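You operate a simulated robot arm through the tools that you are given. There is no shell and no other tool.

The job below is to be done with a simulated robot arm. You get a single attempt, and the scene is never put back.

Task
Prove the lane stop button on lane three, then make the lanes ready again.
Fine: run the empty lane, hands clear; press the stop button and see STOPPED on the lane display; switch off, pull the button out, reset once. Leave the other controls alone.

The check looks at the end state, three seconds after you hand in, the way a careful person would. Anything else that was tipped, shoved, dropped, spilled or broken makes it a failure.

Robot
A 7-joint arm with a three-finger gripper, fixed in place. Base frame: the origin is on the floor under the middle of its stand, x ahead of it, y to its left, z up; the work surface is at about z = 911. Lengths are in mm, angles in degrees, forces in N, time in s.
It reaches about 1342 mm from its shoulder. Its first joint turns from -166.0 to 166.0 degrees. Payload 2.69 kg.
The TCP is the grasp point between the finger pads, 30 mm short of the fingertips. In the tool frame z runs along the fingers and y along their closing line. The gripper opens to 128 mm; its body begins 117 mm behind the TCP.
Orientation is told as [roll, pitch, yaw] about the base's x, y, z axes, in that order, counted from this pose: with the fingers straight down and closing along the base's y, the tool's x points along the base's -x, its y along +y and its z along -z.

Tools
- The arm moves only by the tool drive_tool. Its argument "plan" is a list of rows, each an object of numbers (a shift or turn left out is 0, a gripper value left out holds the last): "wx", "wy", "wz": the turn, a rotation vector about the tool's x, y, z in units of 8 degrees (1.0 is 8 degrees); "x", "y", "z": the shift along the tool's x, y, z in units of 40 mm (1.0 is 40 mm); "claw": the opening in per cent of the stroke, from 0 (shut) to 100 (fully open). In form: [{"wx": .., "wy": .., "wz": .., "x": .., "y": .., "z": .., "claw": ..}, ...]. A call has 1 to 20 rows; each row shifts and turns the commanded pose from where the row before left it, along the tool's axes as they then stand. A call with a number of a shift or a turn outside -1 to 1 is refused whole. A row lasts 0.2 s, in which the tool goes at most 50 mm and 8.6 degrees; a call with a longer step from one row to the next is refused whole, and so is a gripper value outside its range. A pose out of reach is approached as far as the arm can. The call stops where the force on the tool passes 70 N (or 10 N more than at its start, if that is more) or the arm is blocked; 0.2 s more then pass. Each finger travels about 127 mm/s and halts on what it meets, pressing with about 37 N; the grip force reading is that of the motor and also rises with nothing between the fingers. The clock runs only during rows and for 0.2 s after the last one: add rows that do not move to give the fingers time. It gives the time, the measured TCP pose, the force on the tool (base axes), the opening and the grip force at its end, in the units of the frame above (readings bear some noise), with the torque about the TCP (base axes, N m) and any sound that the robot's microphone picked up, and new pictures: "show" is both (left out), scene, wrist or none.
- Cameras (640 x 400 px; columns grow to the right, rows downward): "scene" is fixed at [219.2, 501.2, 1688.4]; the picture's right is [-0.79, -0.62, 0.00], its down [-0.41, 0.53, -0.74] and it looks along [0.46, -0.58, -0.67] (base axes); focal length 333 px, centre (320, 200). "wrist" rides on the gripper at [58, 54, -131] in the tool frame; the picture's right is [-0.68, 0.74, 0.00], its down [-0.62, -0.57, -0.55] and it looks along [-0.40, -0.37, 0.84] (tool axes); focal length 234 px, centre (320, 200). There is no depth. A picture from a camera that has moved, and an enlarged one, comes with that camera's place and axes in the base frame and with its lens. The place of the scene camera against the robot may be out by one fixed shift of up to 12 mm in any direction.
- move_column(by): moves the trunk up (or, below 0, down) by that many mm; the arm rides with it, the base frame stays. It gives what a move gives, with no picture.
- zoom(camera, box): a new picture of the part [left, top, right, bottom] of that camera's present view, enlarged. No time passes.
- close_job(): hands the job in; it is judged then, once.

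Nothing tells you positions but the pictures and the camera data. Unless the task says otherwise, let go and move clear before handing in.

The tools are called after "Emit:" by a JSON object that holds its "op" and its "data". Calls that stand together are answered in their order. drive_tool: Moves the arm, as the interface text tells. Its arguments: {"type":"object","properties":{"plan":{"type":"array"},"show":{"type":"string","enum":["both","scene","wrist","none"]}},"required":["plan"]} The other tools are called the same way: move_column (by) moves the trunk up or down; zoom (camera, box) takes an enlarged picture of a part of a camera's view; close_job () hands the job in.

At the start:

```text
time: 0.0
tool_pos: [535.1, -447.5, 1230.0]
orientation: [0.0, 0.0, 0.0]
contact_force: [-0.1, -0.7, 0.3]
ft_torque: [0.02, -0.03, 0.01]
width: 127.9
grasp_force: 0.0
trunk travel left (down, up): [-150.0, 200.0]
```

scene: 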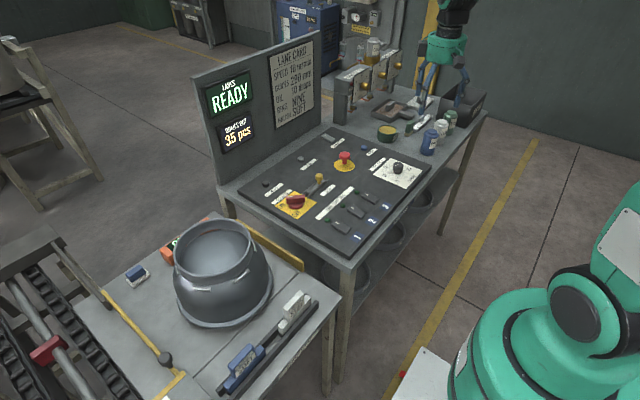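
wrist: 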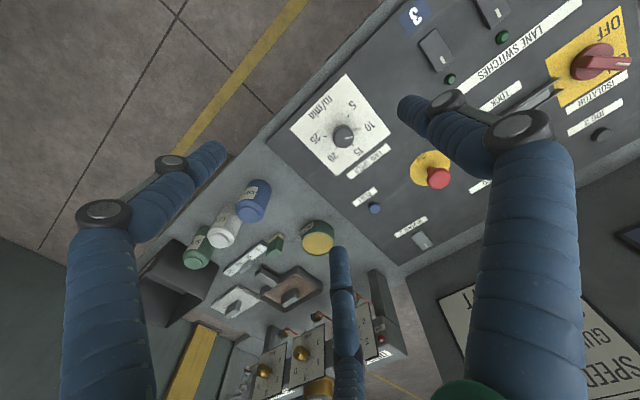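

I see a control panel with a red mushroom stop button, rocker switches for lanes, an isolator, a speed dial and displays reading READY and 35 pcs. I'll zoom in to read the labels before moving anything.

Emit:
{"op": "zoom", "data": {"camera": "scene", "box": [240, 120, 440, 260]}}

Emit:
{"op": "zoom", "data": {"camera": "scene", "box": [190, 30, 330, 160]}}

Emit:
{"op": "zoom", "data": {"camera": "wrist", "box": [270, 0, 640, 260]}}

Emit:
{"op": "zoom", "data": {"camera": "scene", "box": [320, 60, 500, 170]}}

```text
2.86 times, centred on (340, 190) of scene
camera zoom: at [219.2, 501.2, 1688.4], right [-0.79, -0.62, 0.0], down [-0.41, 0.53, -0.74], along [0.46, -0.58, -0.67], focal length 952 px, centre (263, 229)
```

zoom: 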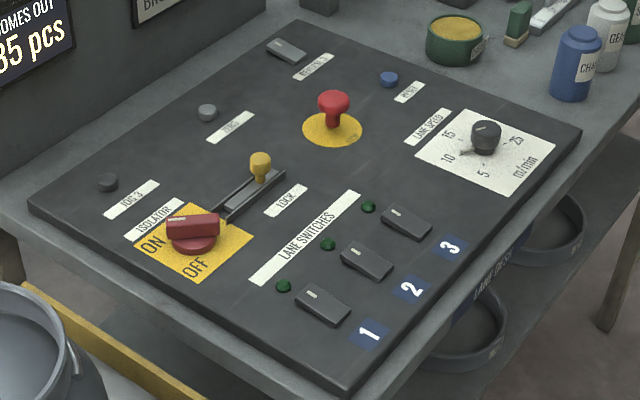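

```text
3.08 times, centred on (260, 95) of scene
camera zoom: at [219.2, 501.2, 1688.4], right [-0.79, -0.62, 0.0], down [-0.41, 0.53, -0.74], along [0.46, -0.58, -0.67], focal length 1025 px, centre (505, 523)
```

zoom: 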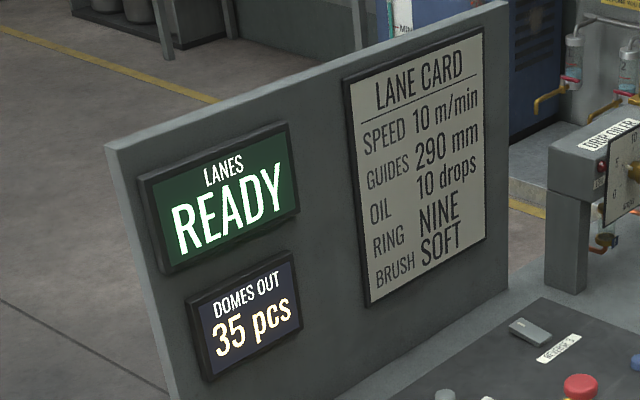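

```text
1.54 times, centred on (455, 130) of wrist
camera zoom: at [476.7, -393.6, 1360.8], right [0.68, 0.74, 0.0], down [0.62, -0.57, 0.55], along [0.4, -0.37, -0.84], focal length 360 px, centre (112, 308)
```

zoom: 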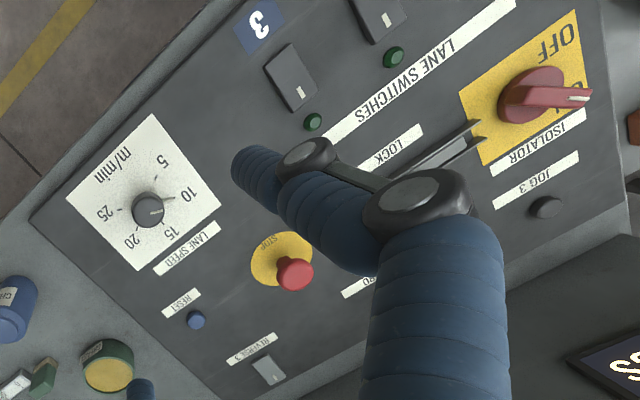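

```text
3.56 times, centred on (410, 115) of scene
camera zoom: at [219.2, 501.2, 1688.4], right [-0.79, -0.62, 0.0], down [-0.41, 0.53, -0.74], along [0.46, -0.58, -0.67], focal length 1184 px, centre (0, 502)
```

zoom: 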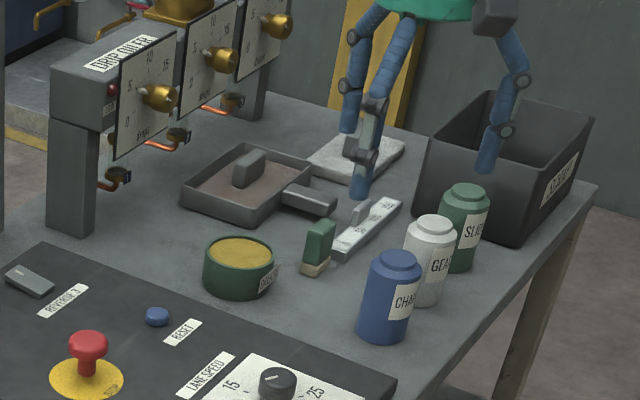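

Panel layout as seen from the robot: lane rockers 1–3 nearest me (lane 3 at about x 600, y −265), STOP mushroom at about (780, −368), RESET at about (773, −504), isolator at about (779, −92). I'll zoom tighter on these to read their states before moving.

Emit:
{"op": "zoom", "data": {"camera": "scene", "box": [325, 175, 405, 235]}}

Emit:
{"op": "zoom", "data": {"camera": "scene", "box": [270, 160, 350, 220]}}

Emit:
{"op": "zoom", "data": {"camera": "wrist", "box": [390, 0, 550, 100]}}

Emit:
{"op": "zoom", "data": {"camera": "wrist", "box": [530, 0, 640, 150]}}

Emit:
{"op": "zoom", "data": {"camera": "scene", "box": [320, 130, 400, 190]}}

Emit:
{"op": "zoom", "data": {"camera": "scene", "box": [0, 200, 340, 400]}}

```text
6.67 times, centred on (365, 205) of scene
camera zoom: at [219.2, 501.2, 1688.4], right [-0.79, -0.62, 0.0], down [-0.41, 0.53, -0.74], along [0.46, -0.58, -0.67], focal length 2220 px, centre (20, 167)
```

zoom: 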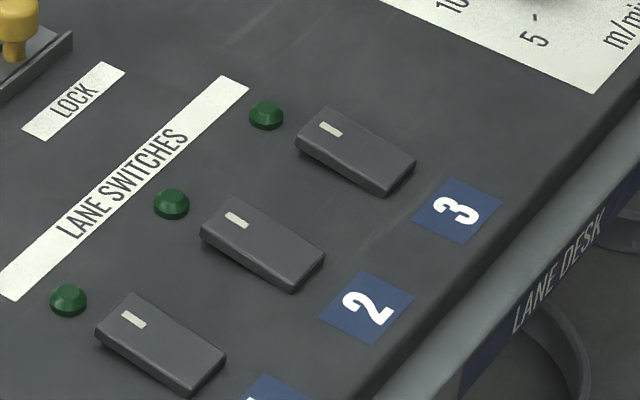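

```text
6.67 times, centred on (310, 190) of scene
camera zoom: at [219.2, 501.2, 1688.4], right [-0.79, -0.62, 0.0], down [-0.41, 0.53, -0.74], along [0.46, -0.58, -0.67], focal length 2220 px, centre (387, 267)
```

zoom: 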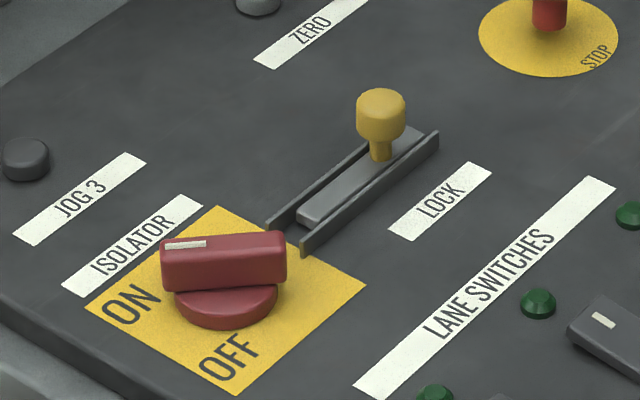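

```text
4.00 times, centred on (470, 50) of wrist
camera zoom: at [476.7, -393.6, 1360.8], right [0.68, 0.74, 0.0], down [0.62, -0.57, 0.55], along [0.4, -0.37, -0.84], focal length 937 px, centre (-280, 800)
```

zoom: 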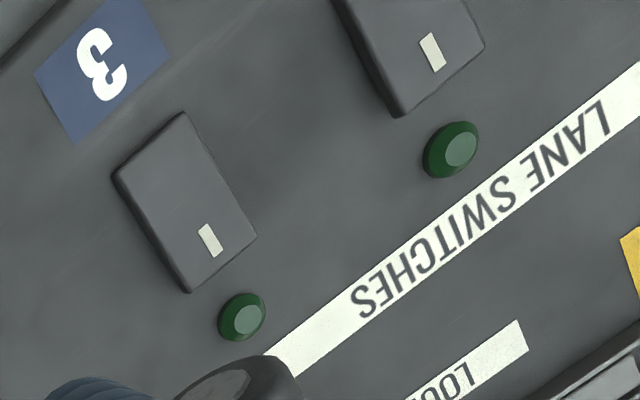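

```text
2.67 times, centred on (585, 75) of wrist
camera zoom: at [476.7, -393.6, 1360.8], right [0.68, 0.74, 0.0], down [0.62, -0.57, 0.55], along [0.4, -0.37, -0.84], focal length 624 px, centre (-387, 533)
```

zoom: 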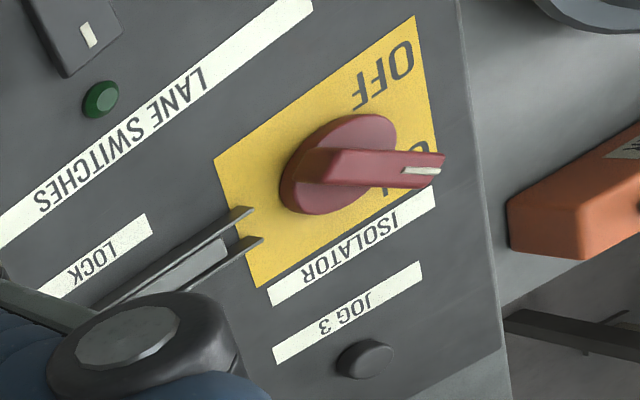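

```text
6.67 times, centred on (360, 160) of scene
camera zoom: at [219.2, 501.2, 1688.4], right [-0.79, -0.62, 0.0], down [-0.41, 0.53, -0.74], along [0.46, -0.58, -0.67], focal length 2220 px, centre (53, 467)
```

zoom: 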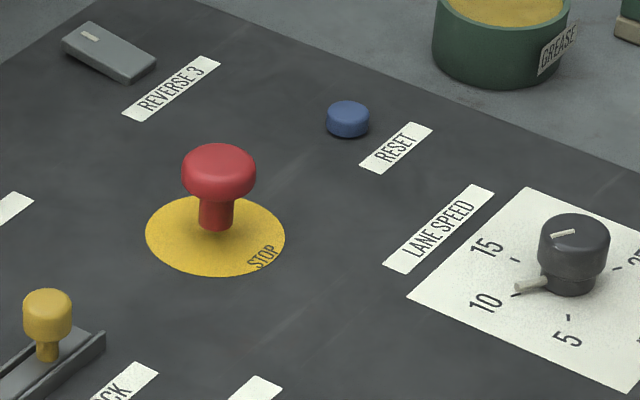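

```text
1.88 times, centred on (170, 300) of scene
camera zoom: at [219.2, 501.2, 1688.4], right [-0.79, -0.62, 0.0], down [-0.41, 0.53, -0.74], along [0.46, -0.58, -0.67], focal length 627 px, centre (602, 12)
```

zoom: 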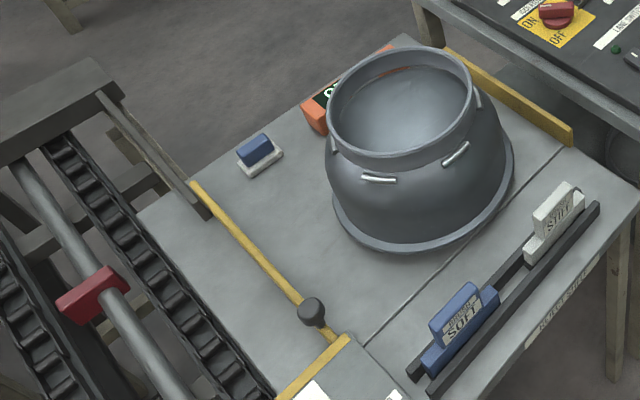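

The isolator points to ON, all three lane rockers look alike with their lamps dark, and STOP stands out (released). I'll shut the fingers up here, well above everything, and see how the closed fingertips look.

Emit:
{"op": "drive_tool", "data": {"plan": [{"claw": 0}, {"claw": 0}, {"claw": 0}, {"claw": 0}]}}

```text
time: 1.0
tool_pos: [536.2, -448.4, 1230.4]
orientation: [0.0, -0.1, -0.1]
contact_force: [0.8, 0.0, 1.2]
ft_torque: [0.03, -0.03, -0.04]
width: 2.3
grasp_force: 31.5
trunk travel left (down, up): [-150.0, 200.0]
camera wrist: at [476.7, -393.6, 1360.8], right [0.68, 0.74, 0.0], down [0.62, -0.57, 0.55], along [0.4, -0.37, -0.84], focal length 234 px, centre (320, 200)
```

scene: 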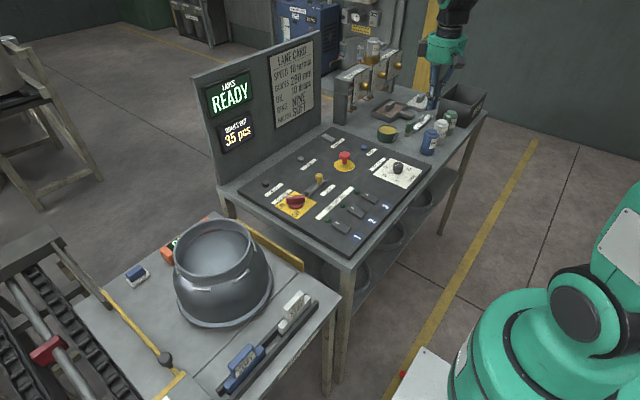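
wrist: 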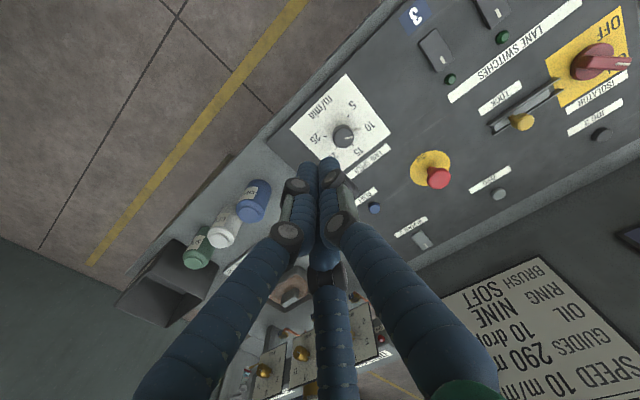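

The closed fingers form a compact cluster about 30 mm wide at the tool axis. Next I'll move over the lane three rocker, staying high, to look at it closely.

Emit:
{"op": "drive_tool", "data": {"plan": [{"x": -0.31, "y": 0.915, "z": 0.5, "claw": 0}, {"x": -0.31, "y": 0.915, "z": 0.5}, {"x": -0.31, "y": 0.915, "z": 0.5}, {"x": -0.31, "y": 0.915, "z": 0.5}, {"x": -0.31, "y": 0.915, "z": 0.5}, {}]}}

Emit:
{"op": "zoom", "data": {"camera": "wrist", "box": [220, 50, 460, 200]}}

Emit:
{"op": "zoom", "data": {"camera": "scene", "box": [290, 100, 450, 240]}}

```text
time: 2.4
tool_pos: [600.7, -262.2, 1126.7]
orientation: [0.0, -0.1, 0.0]
contact_force: [1.0, 0.1, 0.4]
ft_torque: [-0.05, 0.03, 0.01]
width: 2.1
grasp_force: 31.6
trunk travel left (down, up): [-150.0, 200.0]
camera wrist: at [541.3, -208.8, 1258.5], right [0.68, 0.74, 0.0], down [0.62, -0.57, 0.55], along [0.4, -0.37, -0.84], focal length 234 px, centre (320, 200)
```

scene: 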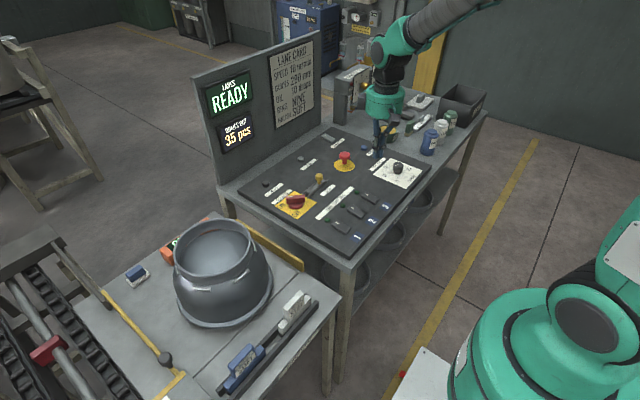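
wrist: 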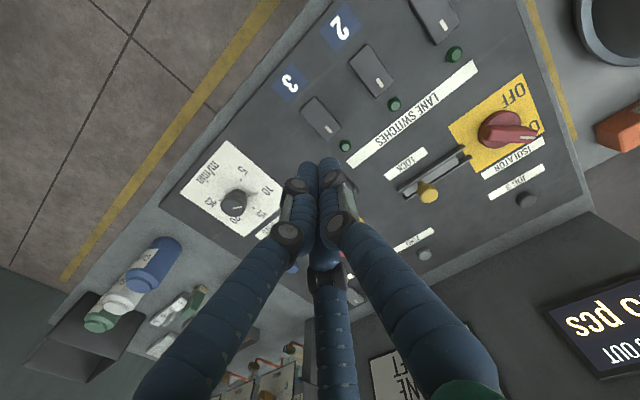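

```text
2.67 times, centred on (340, 125) of wrist
camera zoom: at [541.3, -208.8, 1258.5], right [0.68, 0.74, 0.0], down [0.62, -0.57, 0.55], along [0.4, -0.37, -0.84], focal length 624 px, centre (267, 400)
```

zoom: 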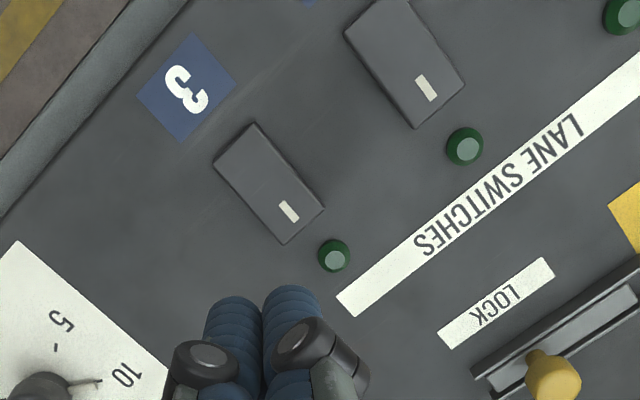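

```text
2.86 times, centred on (370, 170) of scene
camera zoom: at [219.2, 501.2, 1688.4], right [-0.79, -0.62, 0.0], down [-0.41, 0.53, -0.74], along [0.46, -0.58, -0.67], focal length 952 px, centre (177, 286)
```

zoom: 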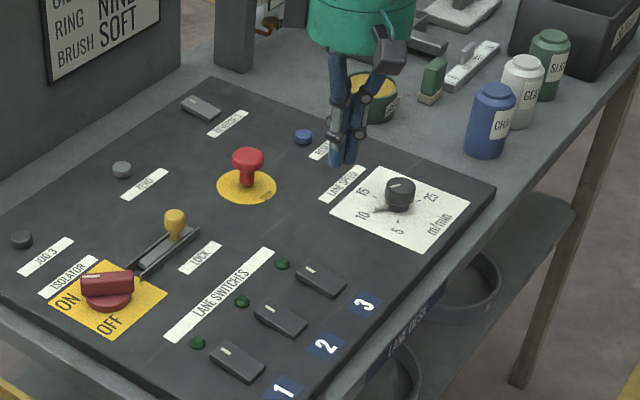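

Emit:
{"op": "zoom", "data": {"camera": "wrist", "box": [290, 85, 350, 155]}}

Emit:
{"op": "zoom", "data": {"camera": "scene", "box": [355, 185, 385, 205]}}

Emit:
{"op": "zoom", "data": {"camera": "scene", "box": [315, 120, 355, 150]}}

```text
5.71 times, centred on (320, 120) of wrist
camera zoom: at [541.3, -208.8, 1258.5], right [0.68, 0.74, 0.0], down [0.62, -0.57, 0.55], along [0.4, -0.37, -0.84], focal length 1338 px, centre (320, 657)
```

zoom: 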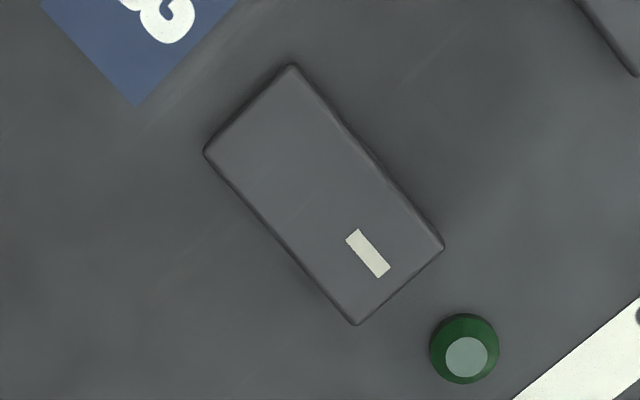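

```text
16.00 times, centred on (370, 195) of scene
camera zoom: at [219.2, 501.2, 1688.4], right [-0.79, -0.62, 0.0], down [-0.41, 0.53, -0.74], along [0.46, -0.58, -0.67], focal length 5329 px, centre (-480, 280)
```

zoom: 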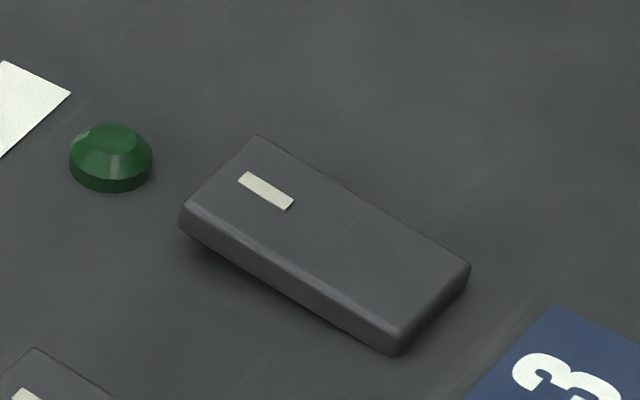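

```text
13.33 times, centred on (335, 135) of scene
camera zoom: at [219.2, 501.2, 1688.4], right [-0.79, -0.62, 0.0], down [-0.41, 0.53, -0.74], along [0.46, -0.58, -0.67], focal length 4441 px, centre (120, 1067)
```

zoom: 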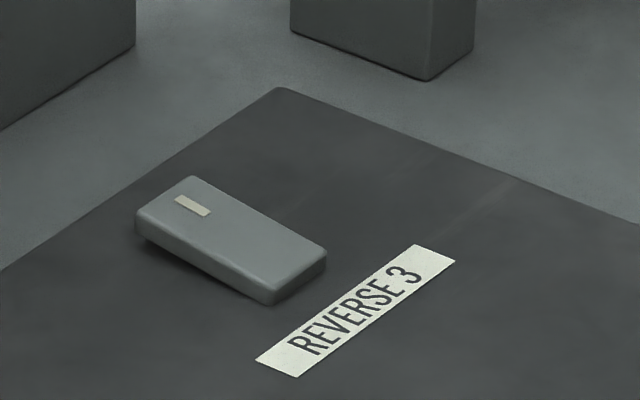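

The rocker's white‑marked far end (about x 617–625, y −263) is raised with a gap beneath it, so it reads as off and I should press that end. I'll move to just above it and check before touching.

Emit:
{"op": "drive_tool", "data": {"plan": [{"x": -0.12, "z": 0.8, "claw": 0}, {"x": -0.12, "z": 0.8}, {"x": -0.12, "z": 0.8}, {"x": -0.12, "z": 0.6}, {}, {}]}}

Emit:
{"op": "zoom", "data": {"camera": "wrist", "box": [240, 80, 400, 200]}}

Emit:
{"op": "zoom", "data": {"camera": "scene", "box": [330, 140, 410, 220]}}

```text
time: 3.8
tool_pos: [617.2, -263.3, 1008.8]
orientation: [0.0, 0.0, 0.0]
contact_force: [0.7, -0.5, 0.0]
ft_torque: [-0.02, -0.01, 0.01]
width: 1.6
grasp_force: 31.3
trunk travel left (down, up): [-150.0, 200.0]
camera wrist: at [557.6, -209.1, 1140.6], right [0.68, 0.74, 0.0], down [0.62, -0.57, 0.55], along [0.4, -0.37, -0.84], focal length 234 px, centre (320, 200)
```

scene: 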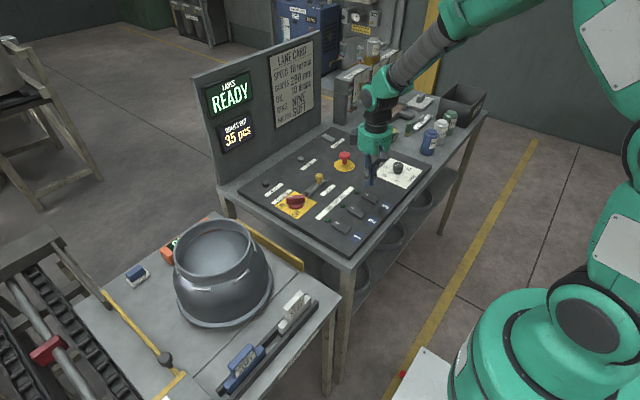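
wrist: 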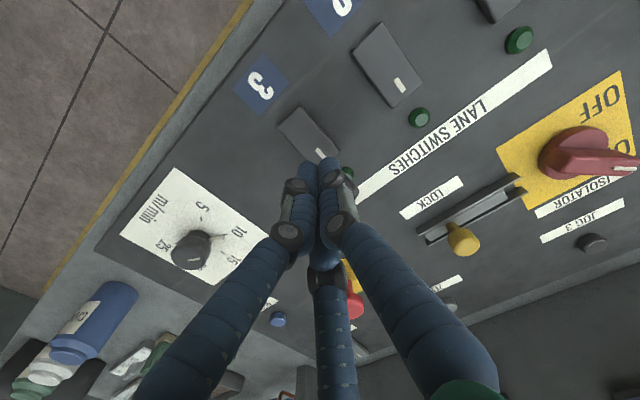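

```text
3.33 times, centred on (320, 140) of wrist
camera zoom: at [557.6, -209.1, 1140.6], right [0.68, 0.74, 0.0], down [0.62, -0.57, 0.55], along [0.4, -0.37, -0.84], focal length 781 px, centre (320, 400)
```

zoom: 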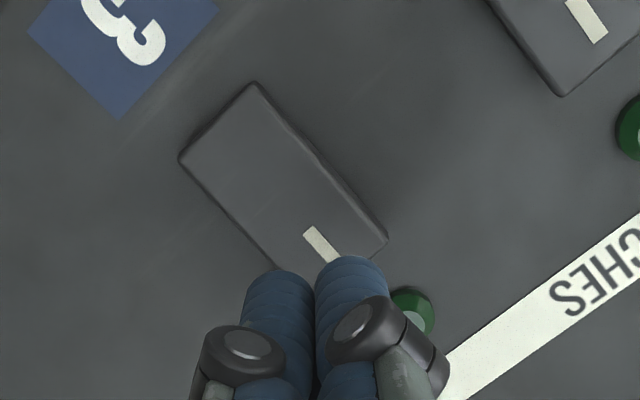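

```text
5.00 times, centred on (370, 180) of scene
camera zoom: at [219.2, 501.2, 1688.4], right [-0.79, -0.62, 0.0], down [-0.41, 0.53, -0.74], along [0.46, -0.58, -0.67], focal length 1665 px, centre (70, 300)
```

zoom: 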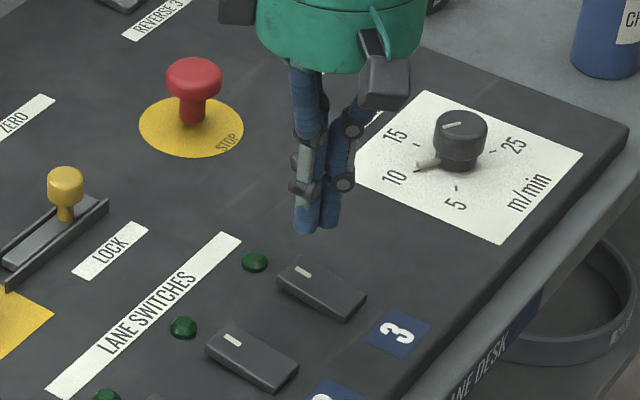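

The tips are about 40 mm above the marked end of rocker 3 and laterally aligned, about 15 mm clear of its lamp. I'll descend to near contact in small steps.

Emit:
{"op": "drive_tool", "data": {"plan": [{"x": -0.1, "z": 0.5, "claw": 0}, {"z": 0.3}, {"z": 0.1}, {"z": 0.1}, {}], "show": "wrist"}}

Emit:
{"op": "zoom", "data": {"camera": "scene", "box": [350, 165, 400, 215]}}

```text
time: 5.0
tool_pos: [621.5, -263.3, 970.2]
orientation: [0.1, 0.0, -0.1]
contact_force: [-0.3, -0.2, 0.3]
ft_torque: [-0.01, 0.04, 0.0]
width: 1.9
grasp_force: 31.7
trunk travel left (down, up): [-150.0, 200.0]
camera wrist: at [562.1, -210.0, 1101.2], right [0.68, 0.74, 0.0], down [0.62, -0.57, 0.55], along [0.4, -0.37, -0.84], focal length 234 px, centre (320, 200)
```

wrist: 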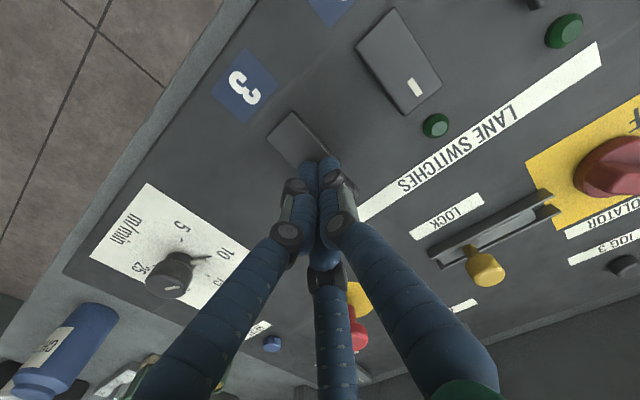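

```text
8.00 times, centred on (375, 190) of scene
camera zoom: at [219.2, 501.2, 1688.4], right [-0.79, -0.62, 0.0], down [-0.41, 0.53, -0.74], along [0.46, -0.58, -0.67], focal length 2664 px, centre (-120, 280)
```

zoom: 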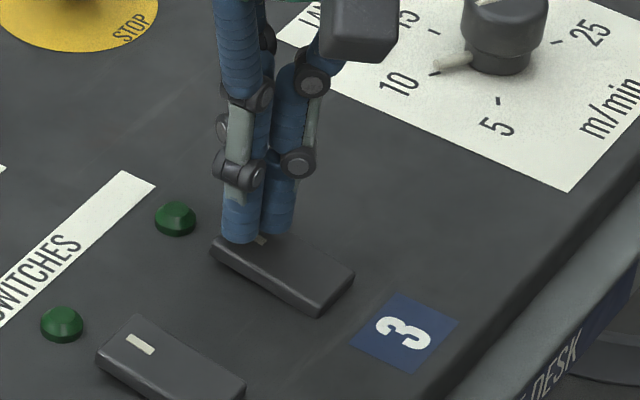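

The tips are right at the marked end of rocker 3, with no contact force yet. I'll press down in small steps and watch the force and the display.

Emit:
{"op": "drive_tool", "data": {"plan": [{"z": 0.06, "claw": 0}, {"z": 0.06}, {"z": 0.06}, {}], "show": "scene"}}

Emit:
{"op": "zoom", "data": {"camera": "scene", "box": [350, 165, 400, 215]}}

```text
time: 6.0
tool_pos: [622.5, -263.6, 962.9]
orientation: [0.1, 0.1, 0.0]
contact_force: [1.4, -0.4, 0.3]
ft_torque: [0.0, 0.0, -0.01]
width: 2.0
grasp_force: 31.5
trunk travel left (down, up): [-150.0, 200.0]
```

scene: 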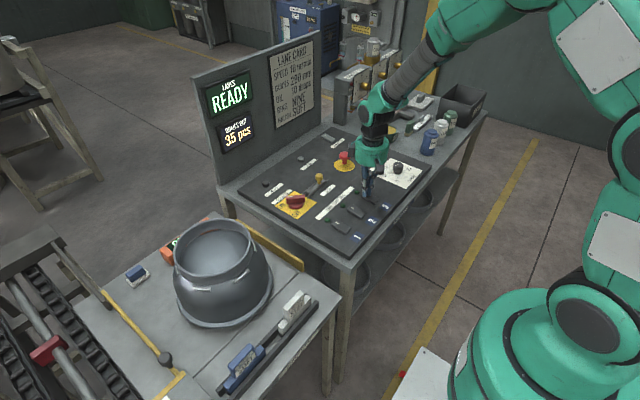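

```text
8.00 times, centred on (375, 190) of scene
camera zoom: at [219.2, 501.2, 1688.4], right [-0.79, -0.62, 0.0], down [-0.41, 0.53, -0.74], along [0.46, -0.58, -0.67], focal length 2664 px, centre (-120, 280)
```

zoom: 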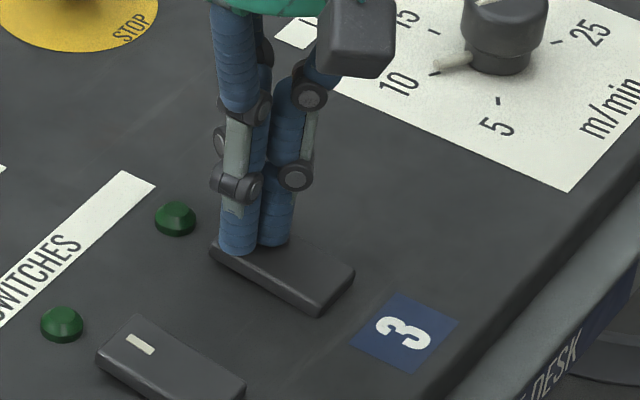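

Still no contact at a tip height of about 933. I'll keep lowering in small steps.

Emit:
{"op": "drive_tool", "data": {"plan": [{"z": 0.06, "claw": 0}, {"z": 0.06}, {"z": 0.05}, {}], "show": "scene"}}

Emit:
{"op": "zoom", "data": {"camera": "scene", "box": [350, 165, 400, 215]}}

```text
time: 7.0
tool_pos: [622.1, -263.6, 958.3]
orientation: [-0.1, -0.3, 0.0]
contact_force: [-0.4, 1.8, 40.3]
ft_torque: [-0.12, 0.66, -0.05]
width: 2.1
grasp_force: 31.5
trunk travel left (down, up): [-150.0, 200.0]
```

scene: 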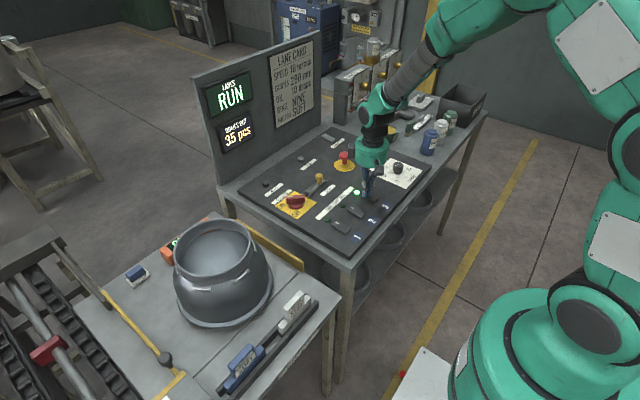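

```text
8.00 times, centred on (375, 190) of scene
camera zoom: at [219.2, 501.2, 1688.4], right [-0.79, -0.62, 0.0], down [-0.41, 0.53, -0.74], along [0.46, -0.58, -0.67], focal length 2664 px, centre (-120, 280)
```

zoom: 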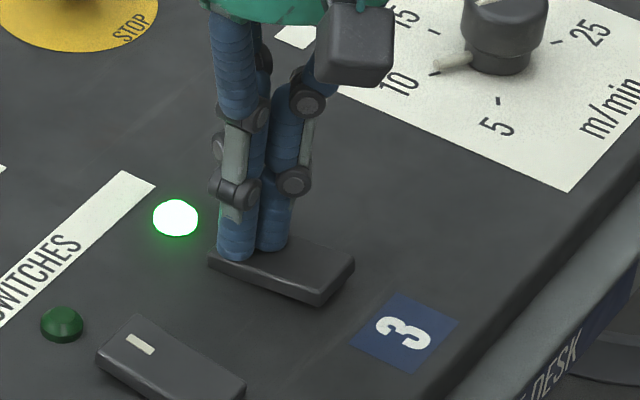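

The lamp for lane 3 is lit and the lane display reads RUN. I'll lift straight up, then go over the STOP mushroom, which I estimate at about (784, −368).

Emit:
{"op": "drive_tool", "data": {"plan": [{"z": -1, "claw": 0}, {"z": -1}, {"z": -1}, {"x": -0.8, "y": -0.52, "z": -0.1}, {"x": -0.8, "y": -0.52, "z": -0.1}, {"x": -0.8, "y": -0.52, "z": -0.1}, {"x": -0.8, "y": -0.52, "z": -0.1}, {"x": -0.8, "y": -0.52, "z": -0.1}, {}]}}

Emit:
{"op": "zoom", "data": {"camera": "wrist", "box": [240, 60, 400, 180]}}

Emit:
{"op": "zoom", "data": {"camera": "scene", "box": [300, 110, 400, 210]}}

```text
time: 9.0
tool_pos: [785.2, -368.4, 1093.3]
orientation: [0.1, 0.0, -0.1]
contact_force: [0.0, 0.4, -0.7]
ft_torque: [0.04, 0.07, 0.03]
width: 2.0
grasp_force: 31.4
trunk travel left (down, up): [-150.0, 200.0]
camera wrist: at [725.1, -315.7, 1224.2], right [0.68, 0.74, 0.0], down [0.62, -0.57, 0.55], along [0.4, -0.37, -0.84], focal length 234 px, centre (320, 200)
```

scene: 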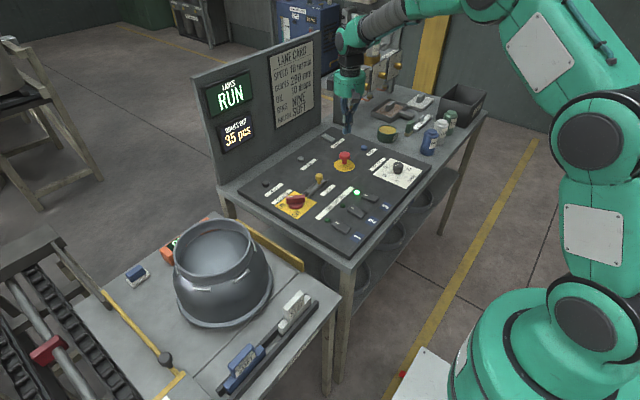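
wrist: 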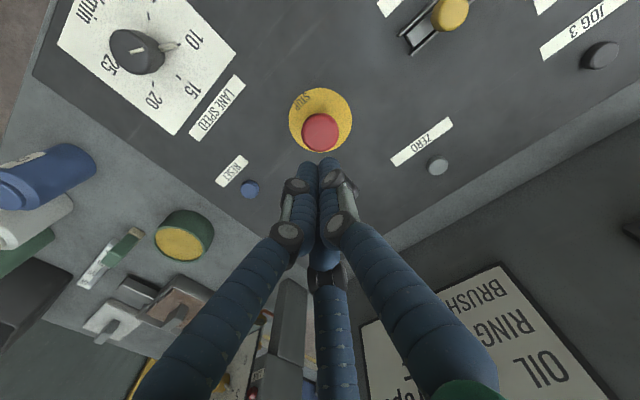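

```text
3.33 times, centred on (320, 120) of wrist
camera zoom: at [725.1, -315.7, 1224.2], right [0.68, 0.74, 0.0], down [0.62, -0.57, 0.55], along [0.4, -0.37, -0.84], focal length 781 px, centre (320, 467)
```

zoom: 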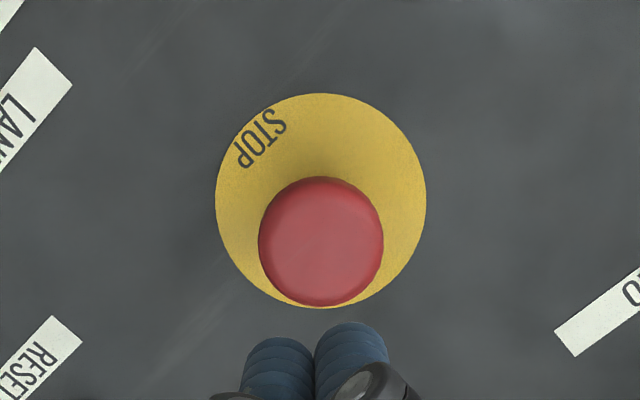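

```text
4.00 times, centred on (350, 160) of scene
camera zoom: at [219.2, 501.2, 1688.4], right [-0.79, -0.62, 0.0], down [-0.41, 0.53, -0.74], along [0.46, -0.58, -0.67], focal length 1332 px, centre (200, 360)
```

zoom: 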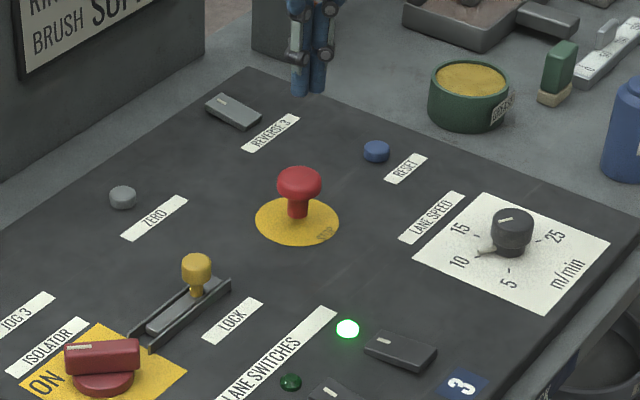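

The lane runs; the tips are right above the STOP head, which I put at about (783, −369), with its top near z 975. I'll lower to just above it and then press in small steps.

Emit:
{"op": "drive_tool", "data": {"plan": [{"z": 0.8, "claw": 0}, {"z": 0.7}, {"z": 0.2}, {"z": 0.1}, {"z": 0.1}, {}]}}

Emit:
{"op": "zoom", "data": {"camera": "scene", "box": [320, 130, 370, 180]}}

```text
time: 10.4
tool_pos: [780.8, -369.1, 1019.8]
orientation: [0.0, 0.0, -0.1]
contact_force: [0.5, 0.5, -0.2]
ft_torque: [0.0, -0.02, -0.01]
width: 2.0
grasp_force: 31.2
trunk travel left (down, up): [-150.0, 200.0]
camera wrist: at [722.9, -315.0, 1150.8], right [0.68, 0.74, 0.0], down [0.62, -0.57, 0.55], along [0.4, -0.37, -0.84], focal length 234 px, centre (320, 200)
```

scene: 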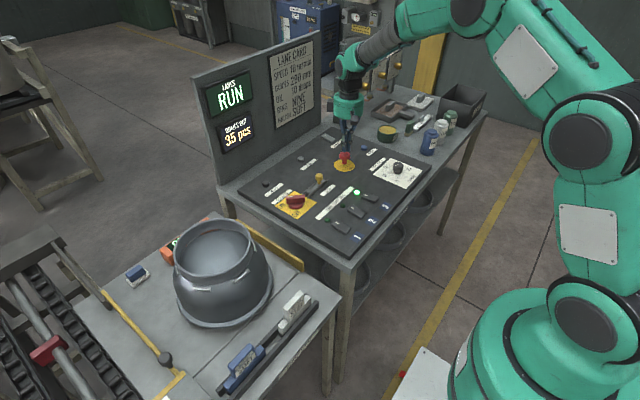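
wrist: 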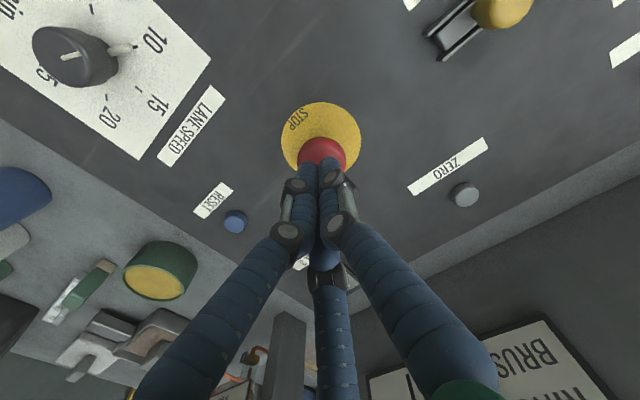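

```text
8.00 times, centred on (345, 155) of scene
camera zoom: at [219.2, 501.2, 1688.4], right [-0.79, -0.62, 0.0], down [-0.41, 0.53, -0.74], along [0.46, -0.58, -0.67], focal length 2664 px, centre (120, 560)
```

zoom: 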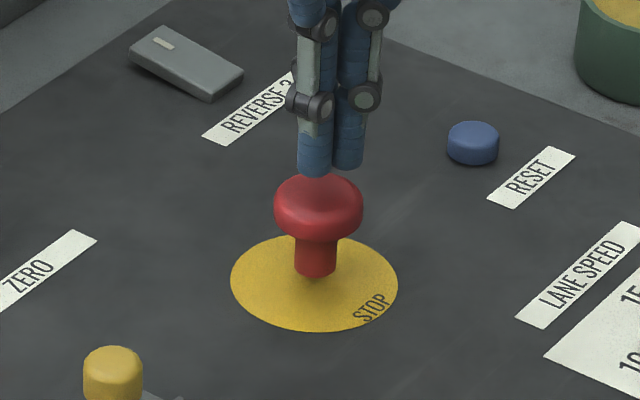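

The tips are a little above the STOP head, with its centre aligned. I'll press down slowly.

Emit:
{"op": "drive_tool", "data": {"plan": [{"z": 0.1, "claw": 0}, {"z": 0.1}, {"z": 0.1}, {"z": 0.1}, {}], "show": "scene"}}

Emit:
{"op": "zoom", "data": {"camera": "scene", "box": [320, 130, 370, 180]}}

```text
time: 11.6
tool_pos: [779.4, -368.0, 1003.3]
orientation: [-0.1, -0.1, 0.0]
contact_force: [-0.3, 0.4, 0.1]
ft_torque: [-0.05, 0.0, -0.01]
width: 2.2
grasp_force: 31.6
trunk travel left (down, up): [-150.0, 200.0]
```

scene: 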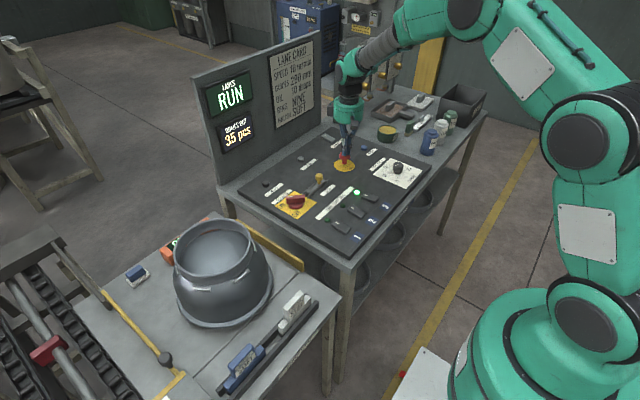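

```text
8.00 times, centred on (345, 155) of scene
camera zoom: at [219.2, 501.2, 1688.4], right [-0.79, -0.62, 0.0], down [-0.41, 0.53, -0.74], along [0.46, -0.58, -0.67], focal length 2664 px, centre (120, 560)
```

zoom: 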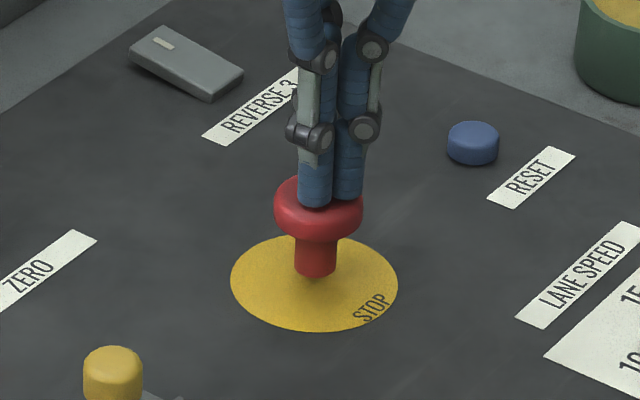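

Almost at contact with the head, still zero force. Continuing down.

Emit:
{"op": "drive_tool", "data": {"plan": [{"z": 0.08, "claw": 0}, {"z": 0.08}, {"z": 0.08}, {}], "show": "scene"}}

Emit:
{"op": "zoom", "data": {"camera": "scene", "box": [320, 130, 370, 180]}}

```text
time: 12.6
tool_pos: [780.7, -368.4, 994.5]
orientation: [0.0, 0.0, 0.0]
contact_force: [0.0, 0.4, 0.1]
ft_torque: [0.0, 0.03, 0.02]
width: 2.3
grasp_force: 31.9
trunk travel left (down, up): [-150.0, 200.0]
```

scene: 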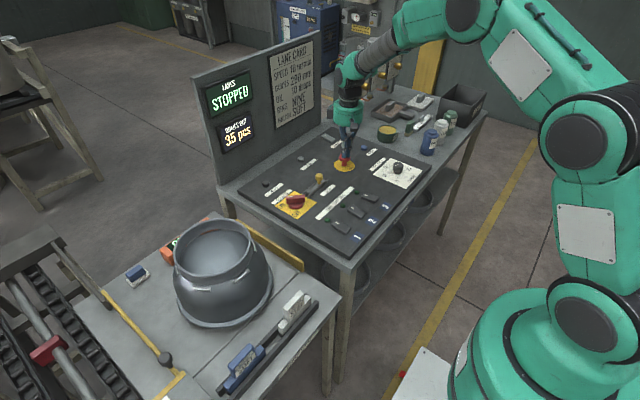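

```text
8.00 times, centred on (345, 155) of scene
camera zoom: at [219.2, 501.2, 1688.4], right [-0.79, -0.62, 0.0], down [-0.41, 0.53, -0.74], along [0.46, -0.58, -0.67], focal length 2664 px, centre (120, 560)
```

zoom: 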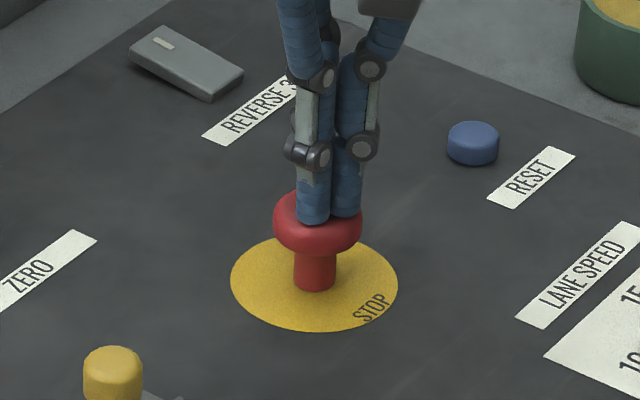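

The display reads STOPPED and the lane 3 lamp has gone out. Now I'll lift off and go back to rocker 3, this time over its unmarked near end (about x 581, y −263), to switch it off.

Emit:
{"op": "zoom", "data": {"camera": "scene", "box": [190, 60, 270, 160]}}

Emit:
{"op": "drive_tool", "data": {"plan": [{"z": -1, "claw": 0}, {"z": -1}, {"z": -0.5}, {"x": 0.833, "y": 0.4375}, {"x": 0.833, "y": 0.4375}, {"x": 0.833, "y": 0.4375}, {"x": 0.833, "y": 0.4375}, {"x": 0.833, "y": 0.4375}, {"x": 0.833, "y": 0.4375}, {"z": 0.8}, {"z": 0.6}, {}, {}]}}

Emit:
{"op": "zoom", "data": {"camera": "wrist", "box": [240, 80, 400, 200]}}

Emit:
{"op": "zoom", "data": {"camera": "scene", "box": [325, 135, 405, 215]}}

```text
4.00 times, centred on (230, 110) of scene
camera zoom: at [219.2, 501.2, 1688.4], right [-0.79, -0.62, 0.0], down [-0.41, 0.53, -0.74], along [0.46, -0.58, -0.67], focal length 1332 px, centre (680, 560)
```

zoom: 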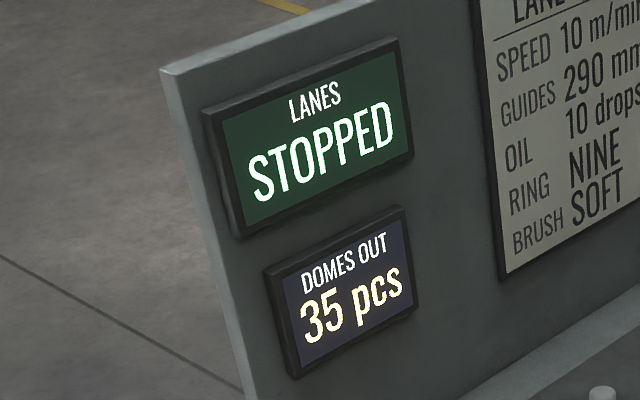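

```text
time: 15.4
tool_pos: [579.9, -263.8, 1038.5]
orientation: [0.0, 0.0, 0.1]
contact_force: [0.0, -0.2, 0.3]
ft_torque: [-0.01, -0.03, -0.01]
width: 2.1
grasp_force: 31.9
trunk travel left (down, up): [-150.0, 200.0]
camera wrist: at [521.6, -209.8, 1169.8], right [0.68, 0.74, 0.0], down [0.62, -0.57, 0.55], along [0.4, -0.37, -0.84], focal length 234 px, centre (320, 200)
```

scene: 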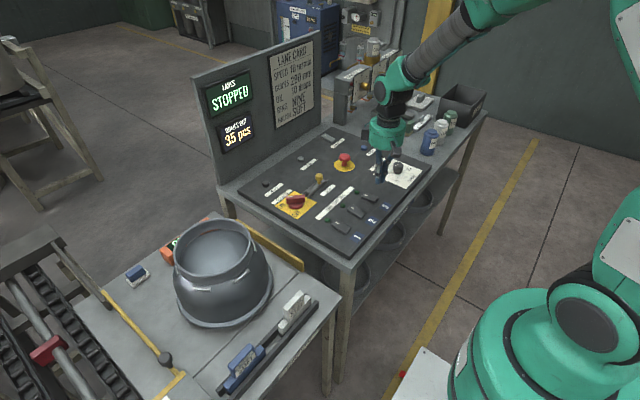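
wrist: 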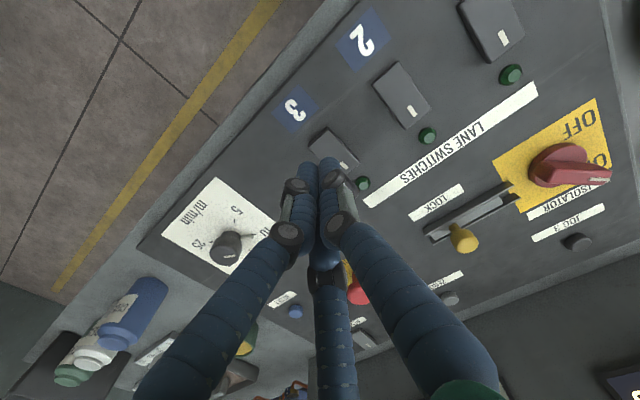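

```text
3.33 times, centred on (320, 140) of wrist
camera zoom: at [521.6, -209.8, 1169.8], right [0.68, 0.74, 0.0], down [0.62, -0.57, 0.55], along [0.4, -0.37, -0.84], focal length 781 px, centre (320, 400)
```

zoom: 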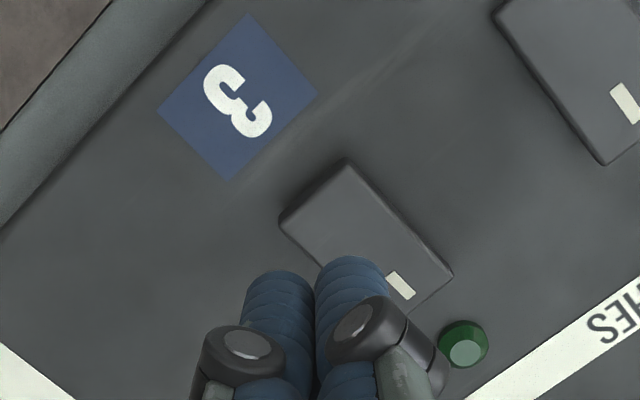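

```text
5.00 times, centred on (365, 175) of scene
camera zoom: at [219.2, 501.2, 1688.4], right [-0.79, -0.62, 0.0], down [-0.41, 0.53, -0.74], along [0.46, -0.58, -0.67], focal length 1665 px, centre (95, 325)
```

zoom: 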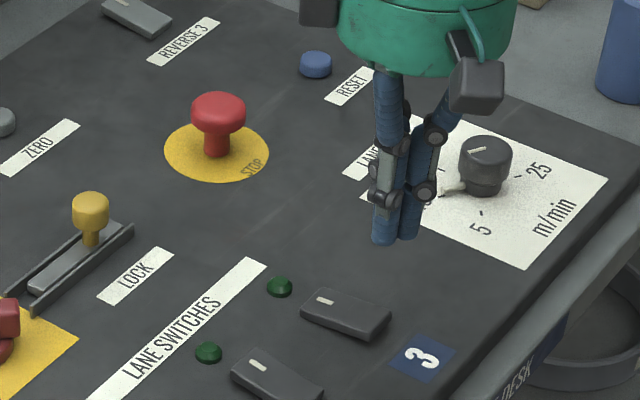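

STOPPED is confirmed, and rocker 3's near end is now the raised one, at about x 574–580, directly beneath the tips. I'll lower and press that end.

Emit:
{"op": "drive_tool", "data": {"plan": [{"z": 0.8, "claw": 0}, {"z": 0.5}, {"z": 0.2}, {"z": 0.1}, {"z": 0.1}, {}], "show": "scene"}}

Emit:
{"op": "zoom", "data": {"camera": "scene", "box": [350, 165, 400, 215]}}

```text
time: 16.8
tool_pos: [581.2, -264.7, 969.8]
orientation: [0.0, 0.0, 0.0]
contact_force: [-0.4, 0.2, 0.1]
ft_torque: [0.01, 0.02, 0.0]
width: 2.3
grasp_force: 31.7
trunk travel left (down, up): [-150.0, 200.0]
```

scene: 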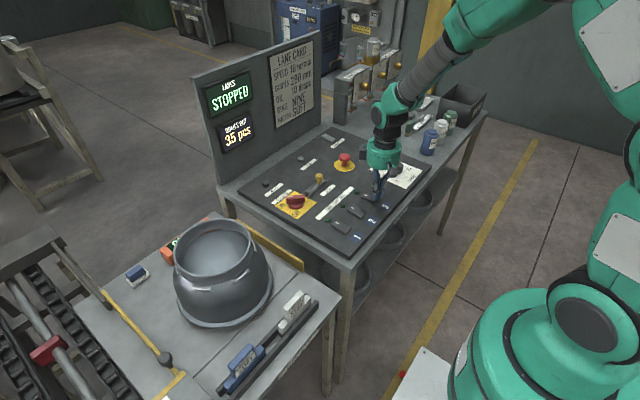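

```text
8.00 times, centred on (375, 190) of scene
camera zoom: at [219.2, 501.2, 1688.4], right [-0.79, -0.62, 0.0], down [-0.41, 0.53, -0.74], along [0.46, -0.58, -0.67], focal length 2664 px, centre (-120, 280)
```

zoom: 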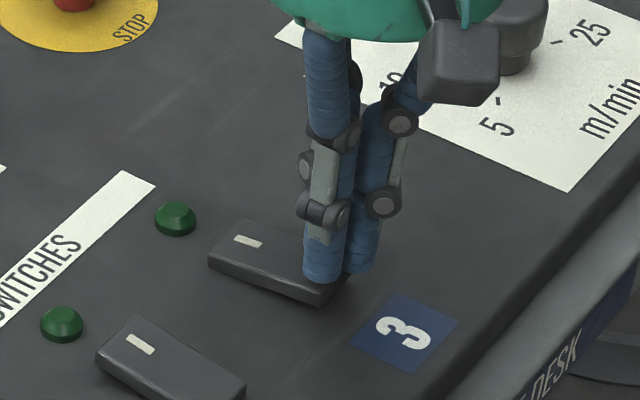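

Emit:
{"op": "drive_tool", "data": {"plan": [{"z": 0.08, "claw": 0}, {"z": 0.08}, {"z": 0.06}, {"z": 0.06}, {}], "show": "scene"}}

Emit:
{"op": "zoom", "data": {"camera": "scene", "box": [350, 165, 400, 215]}}

```text
time: 18.0
tool_pos: [580.7, -263.2, 959.0]
orientation: [-0.1, 0.0, 0.1]
contact_force: [-1.4, -0.6, 3.3]
ft_torque: [-0.03, -0.01, -0.02]
width: 2.1
grasp_force: 31.2
trunk travel left (down, up): [-150.0, 200.0]
```

scene: 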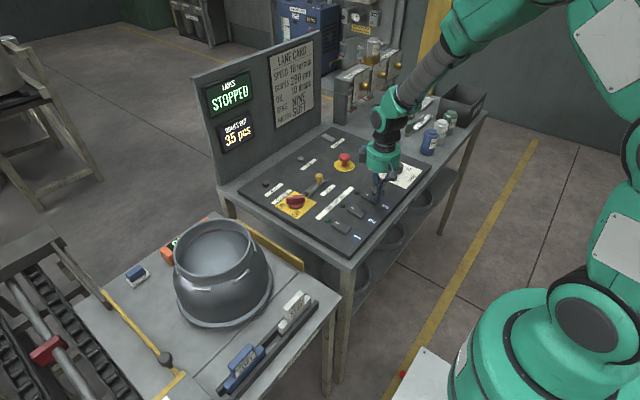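

```text
8.00 times, centred on (375, 190) of scene
camera zoom: at [219.2, 501.2, 1688.4], right [-0.79, -0.62, 0.0], down [-0.41, 0.53, -0.74], along [0.46, -0.58, -0.67], focal length 2664 px, centre (-120, 280)
```

zoom: 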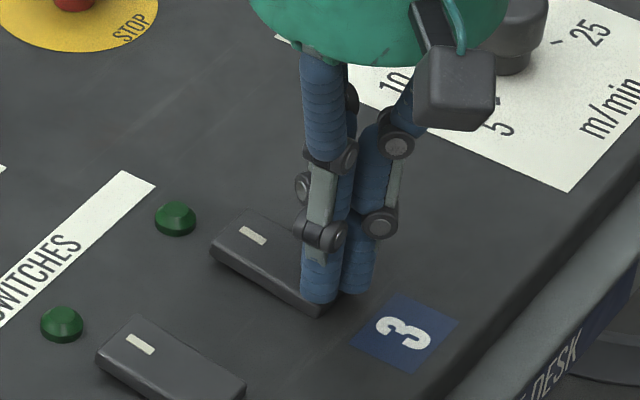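

The rocker has begun to tip back; I'll press slightly further to be sure it's fully over.

Emit:
{"op": "drive_tool", "data": {"plan": [{"z": 0.05, "claw": 0}, {"z": 0.03}, {}], "show": "none"}}

Emit:
{"op": "zoom", "data": {"camera": "scene", "box": [350, 165, 400, 215]}}

```text
time: 18.8
tool_pos: [581.4, -263.0, 957.4]
orientation: [-0.1, -0.1, 0.0]
contact_force: [-7.7, 11.6, 42.5]
ft_torque: [0.07, -0.49, 0.15]
width: 1.9
grasp_force: 31.5
trunk travel left (down, up): [-150.0, 200.0]
```

```text
8.00 times, centred on (375, 190) of scene
camera zoom: at [219.2, 501.2, 1688.4], right [-0.79, -0.62, 0.0], down [-0.41, 0.53, -0.74], along [0.46, -0.58, -0.67], focal length 2664 px, centre (-120, 280)
```

zoom: 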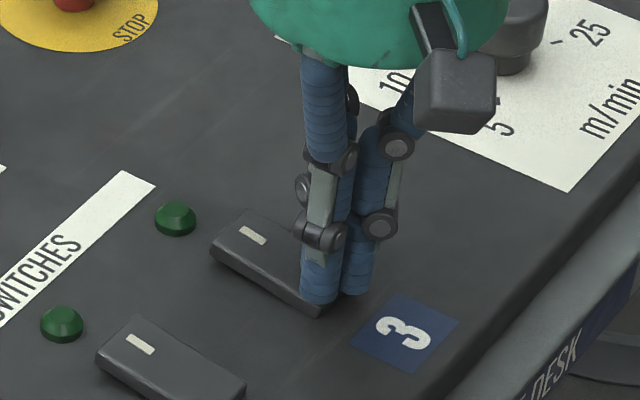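

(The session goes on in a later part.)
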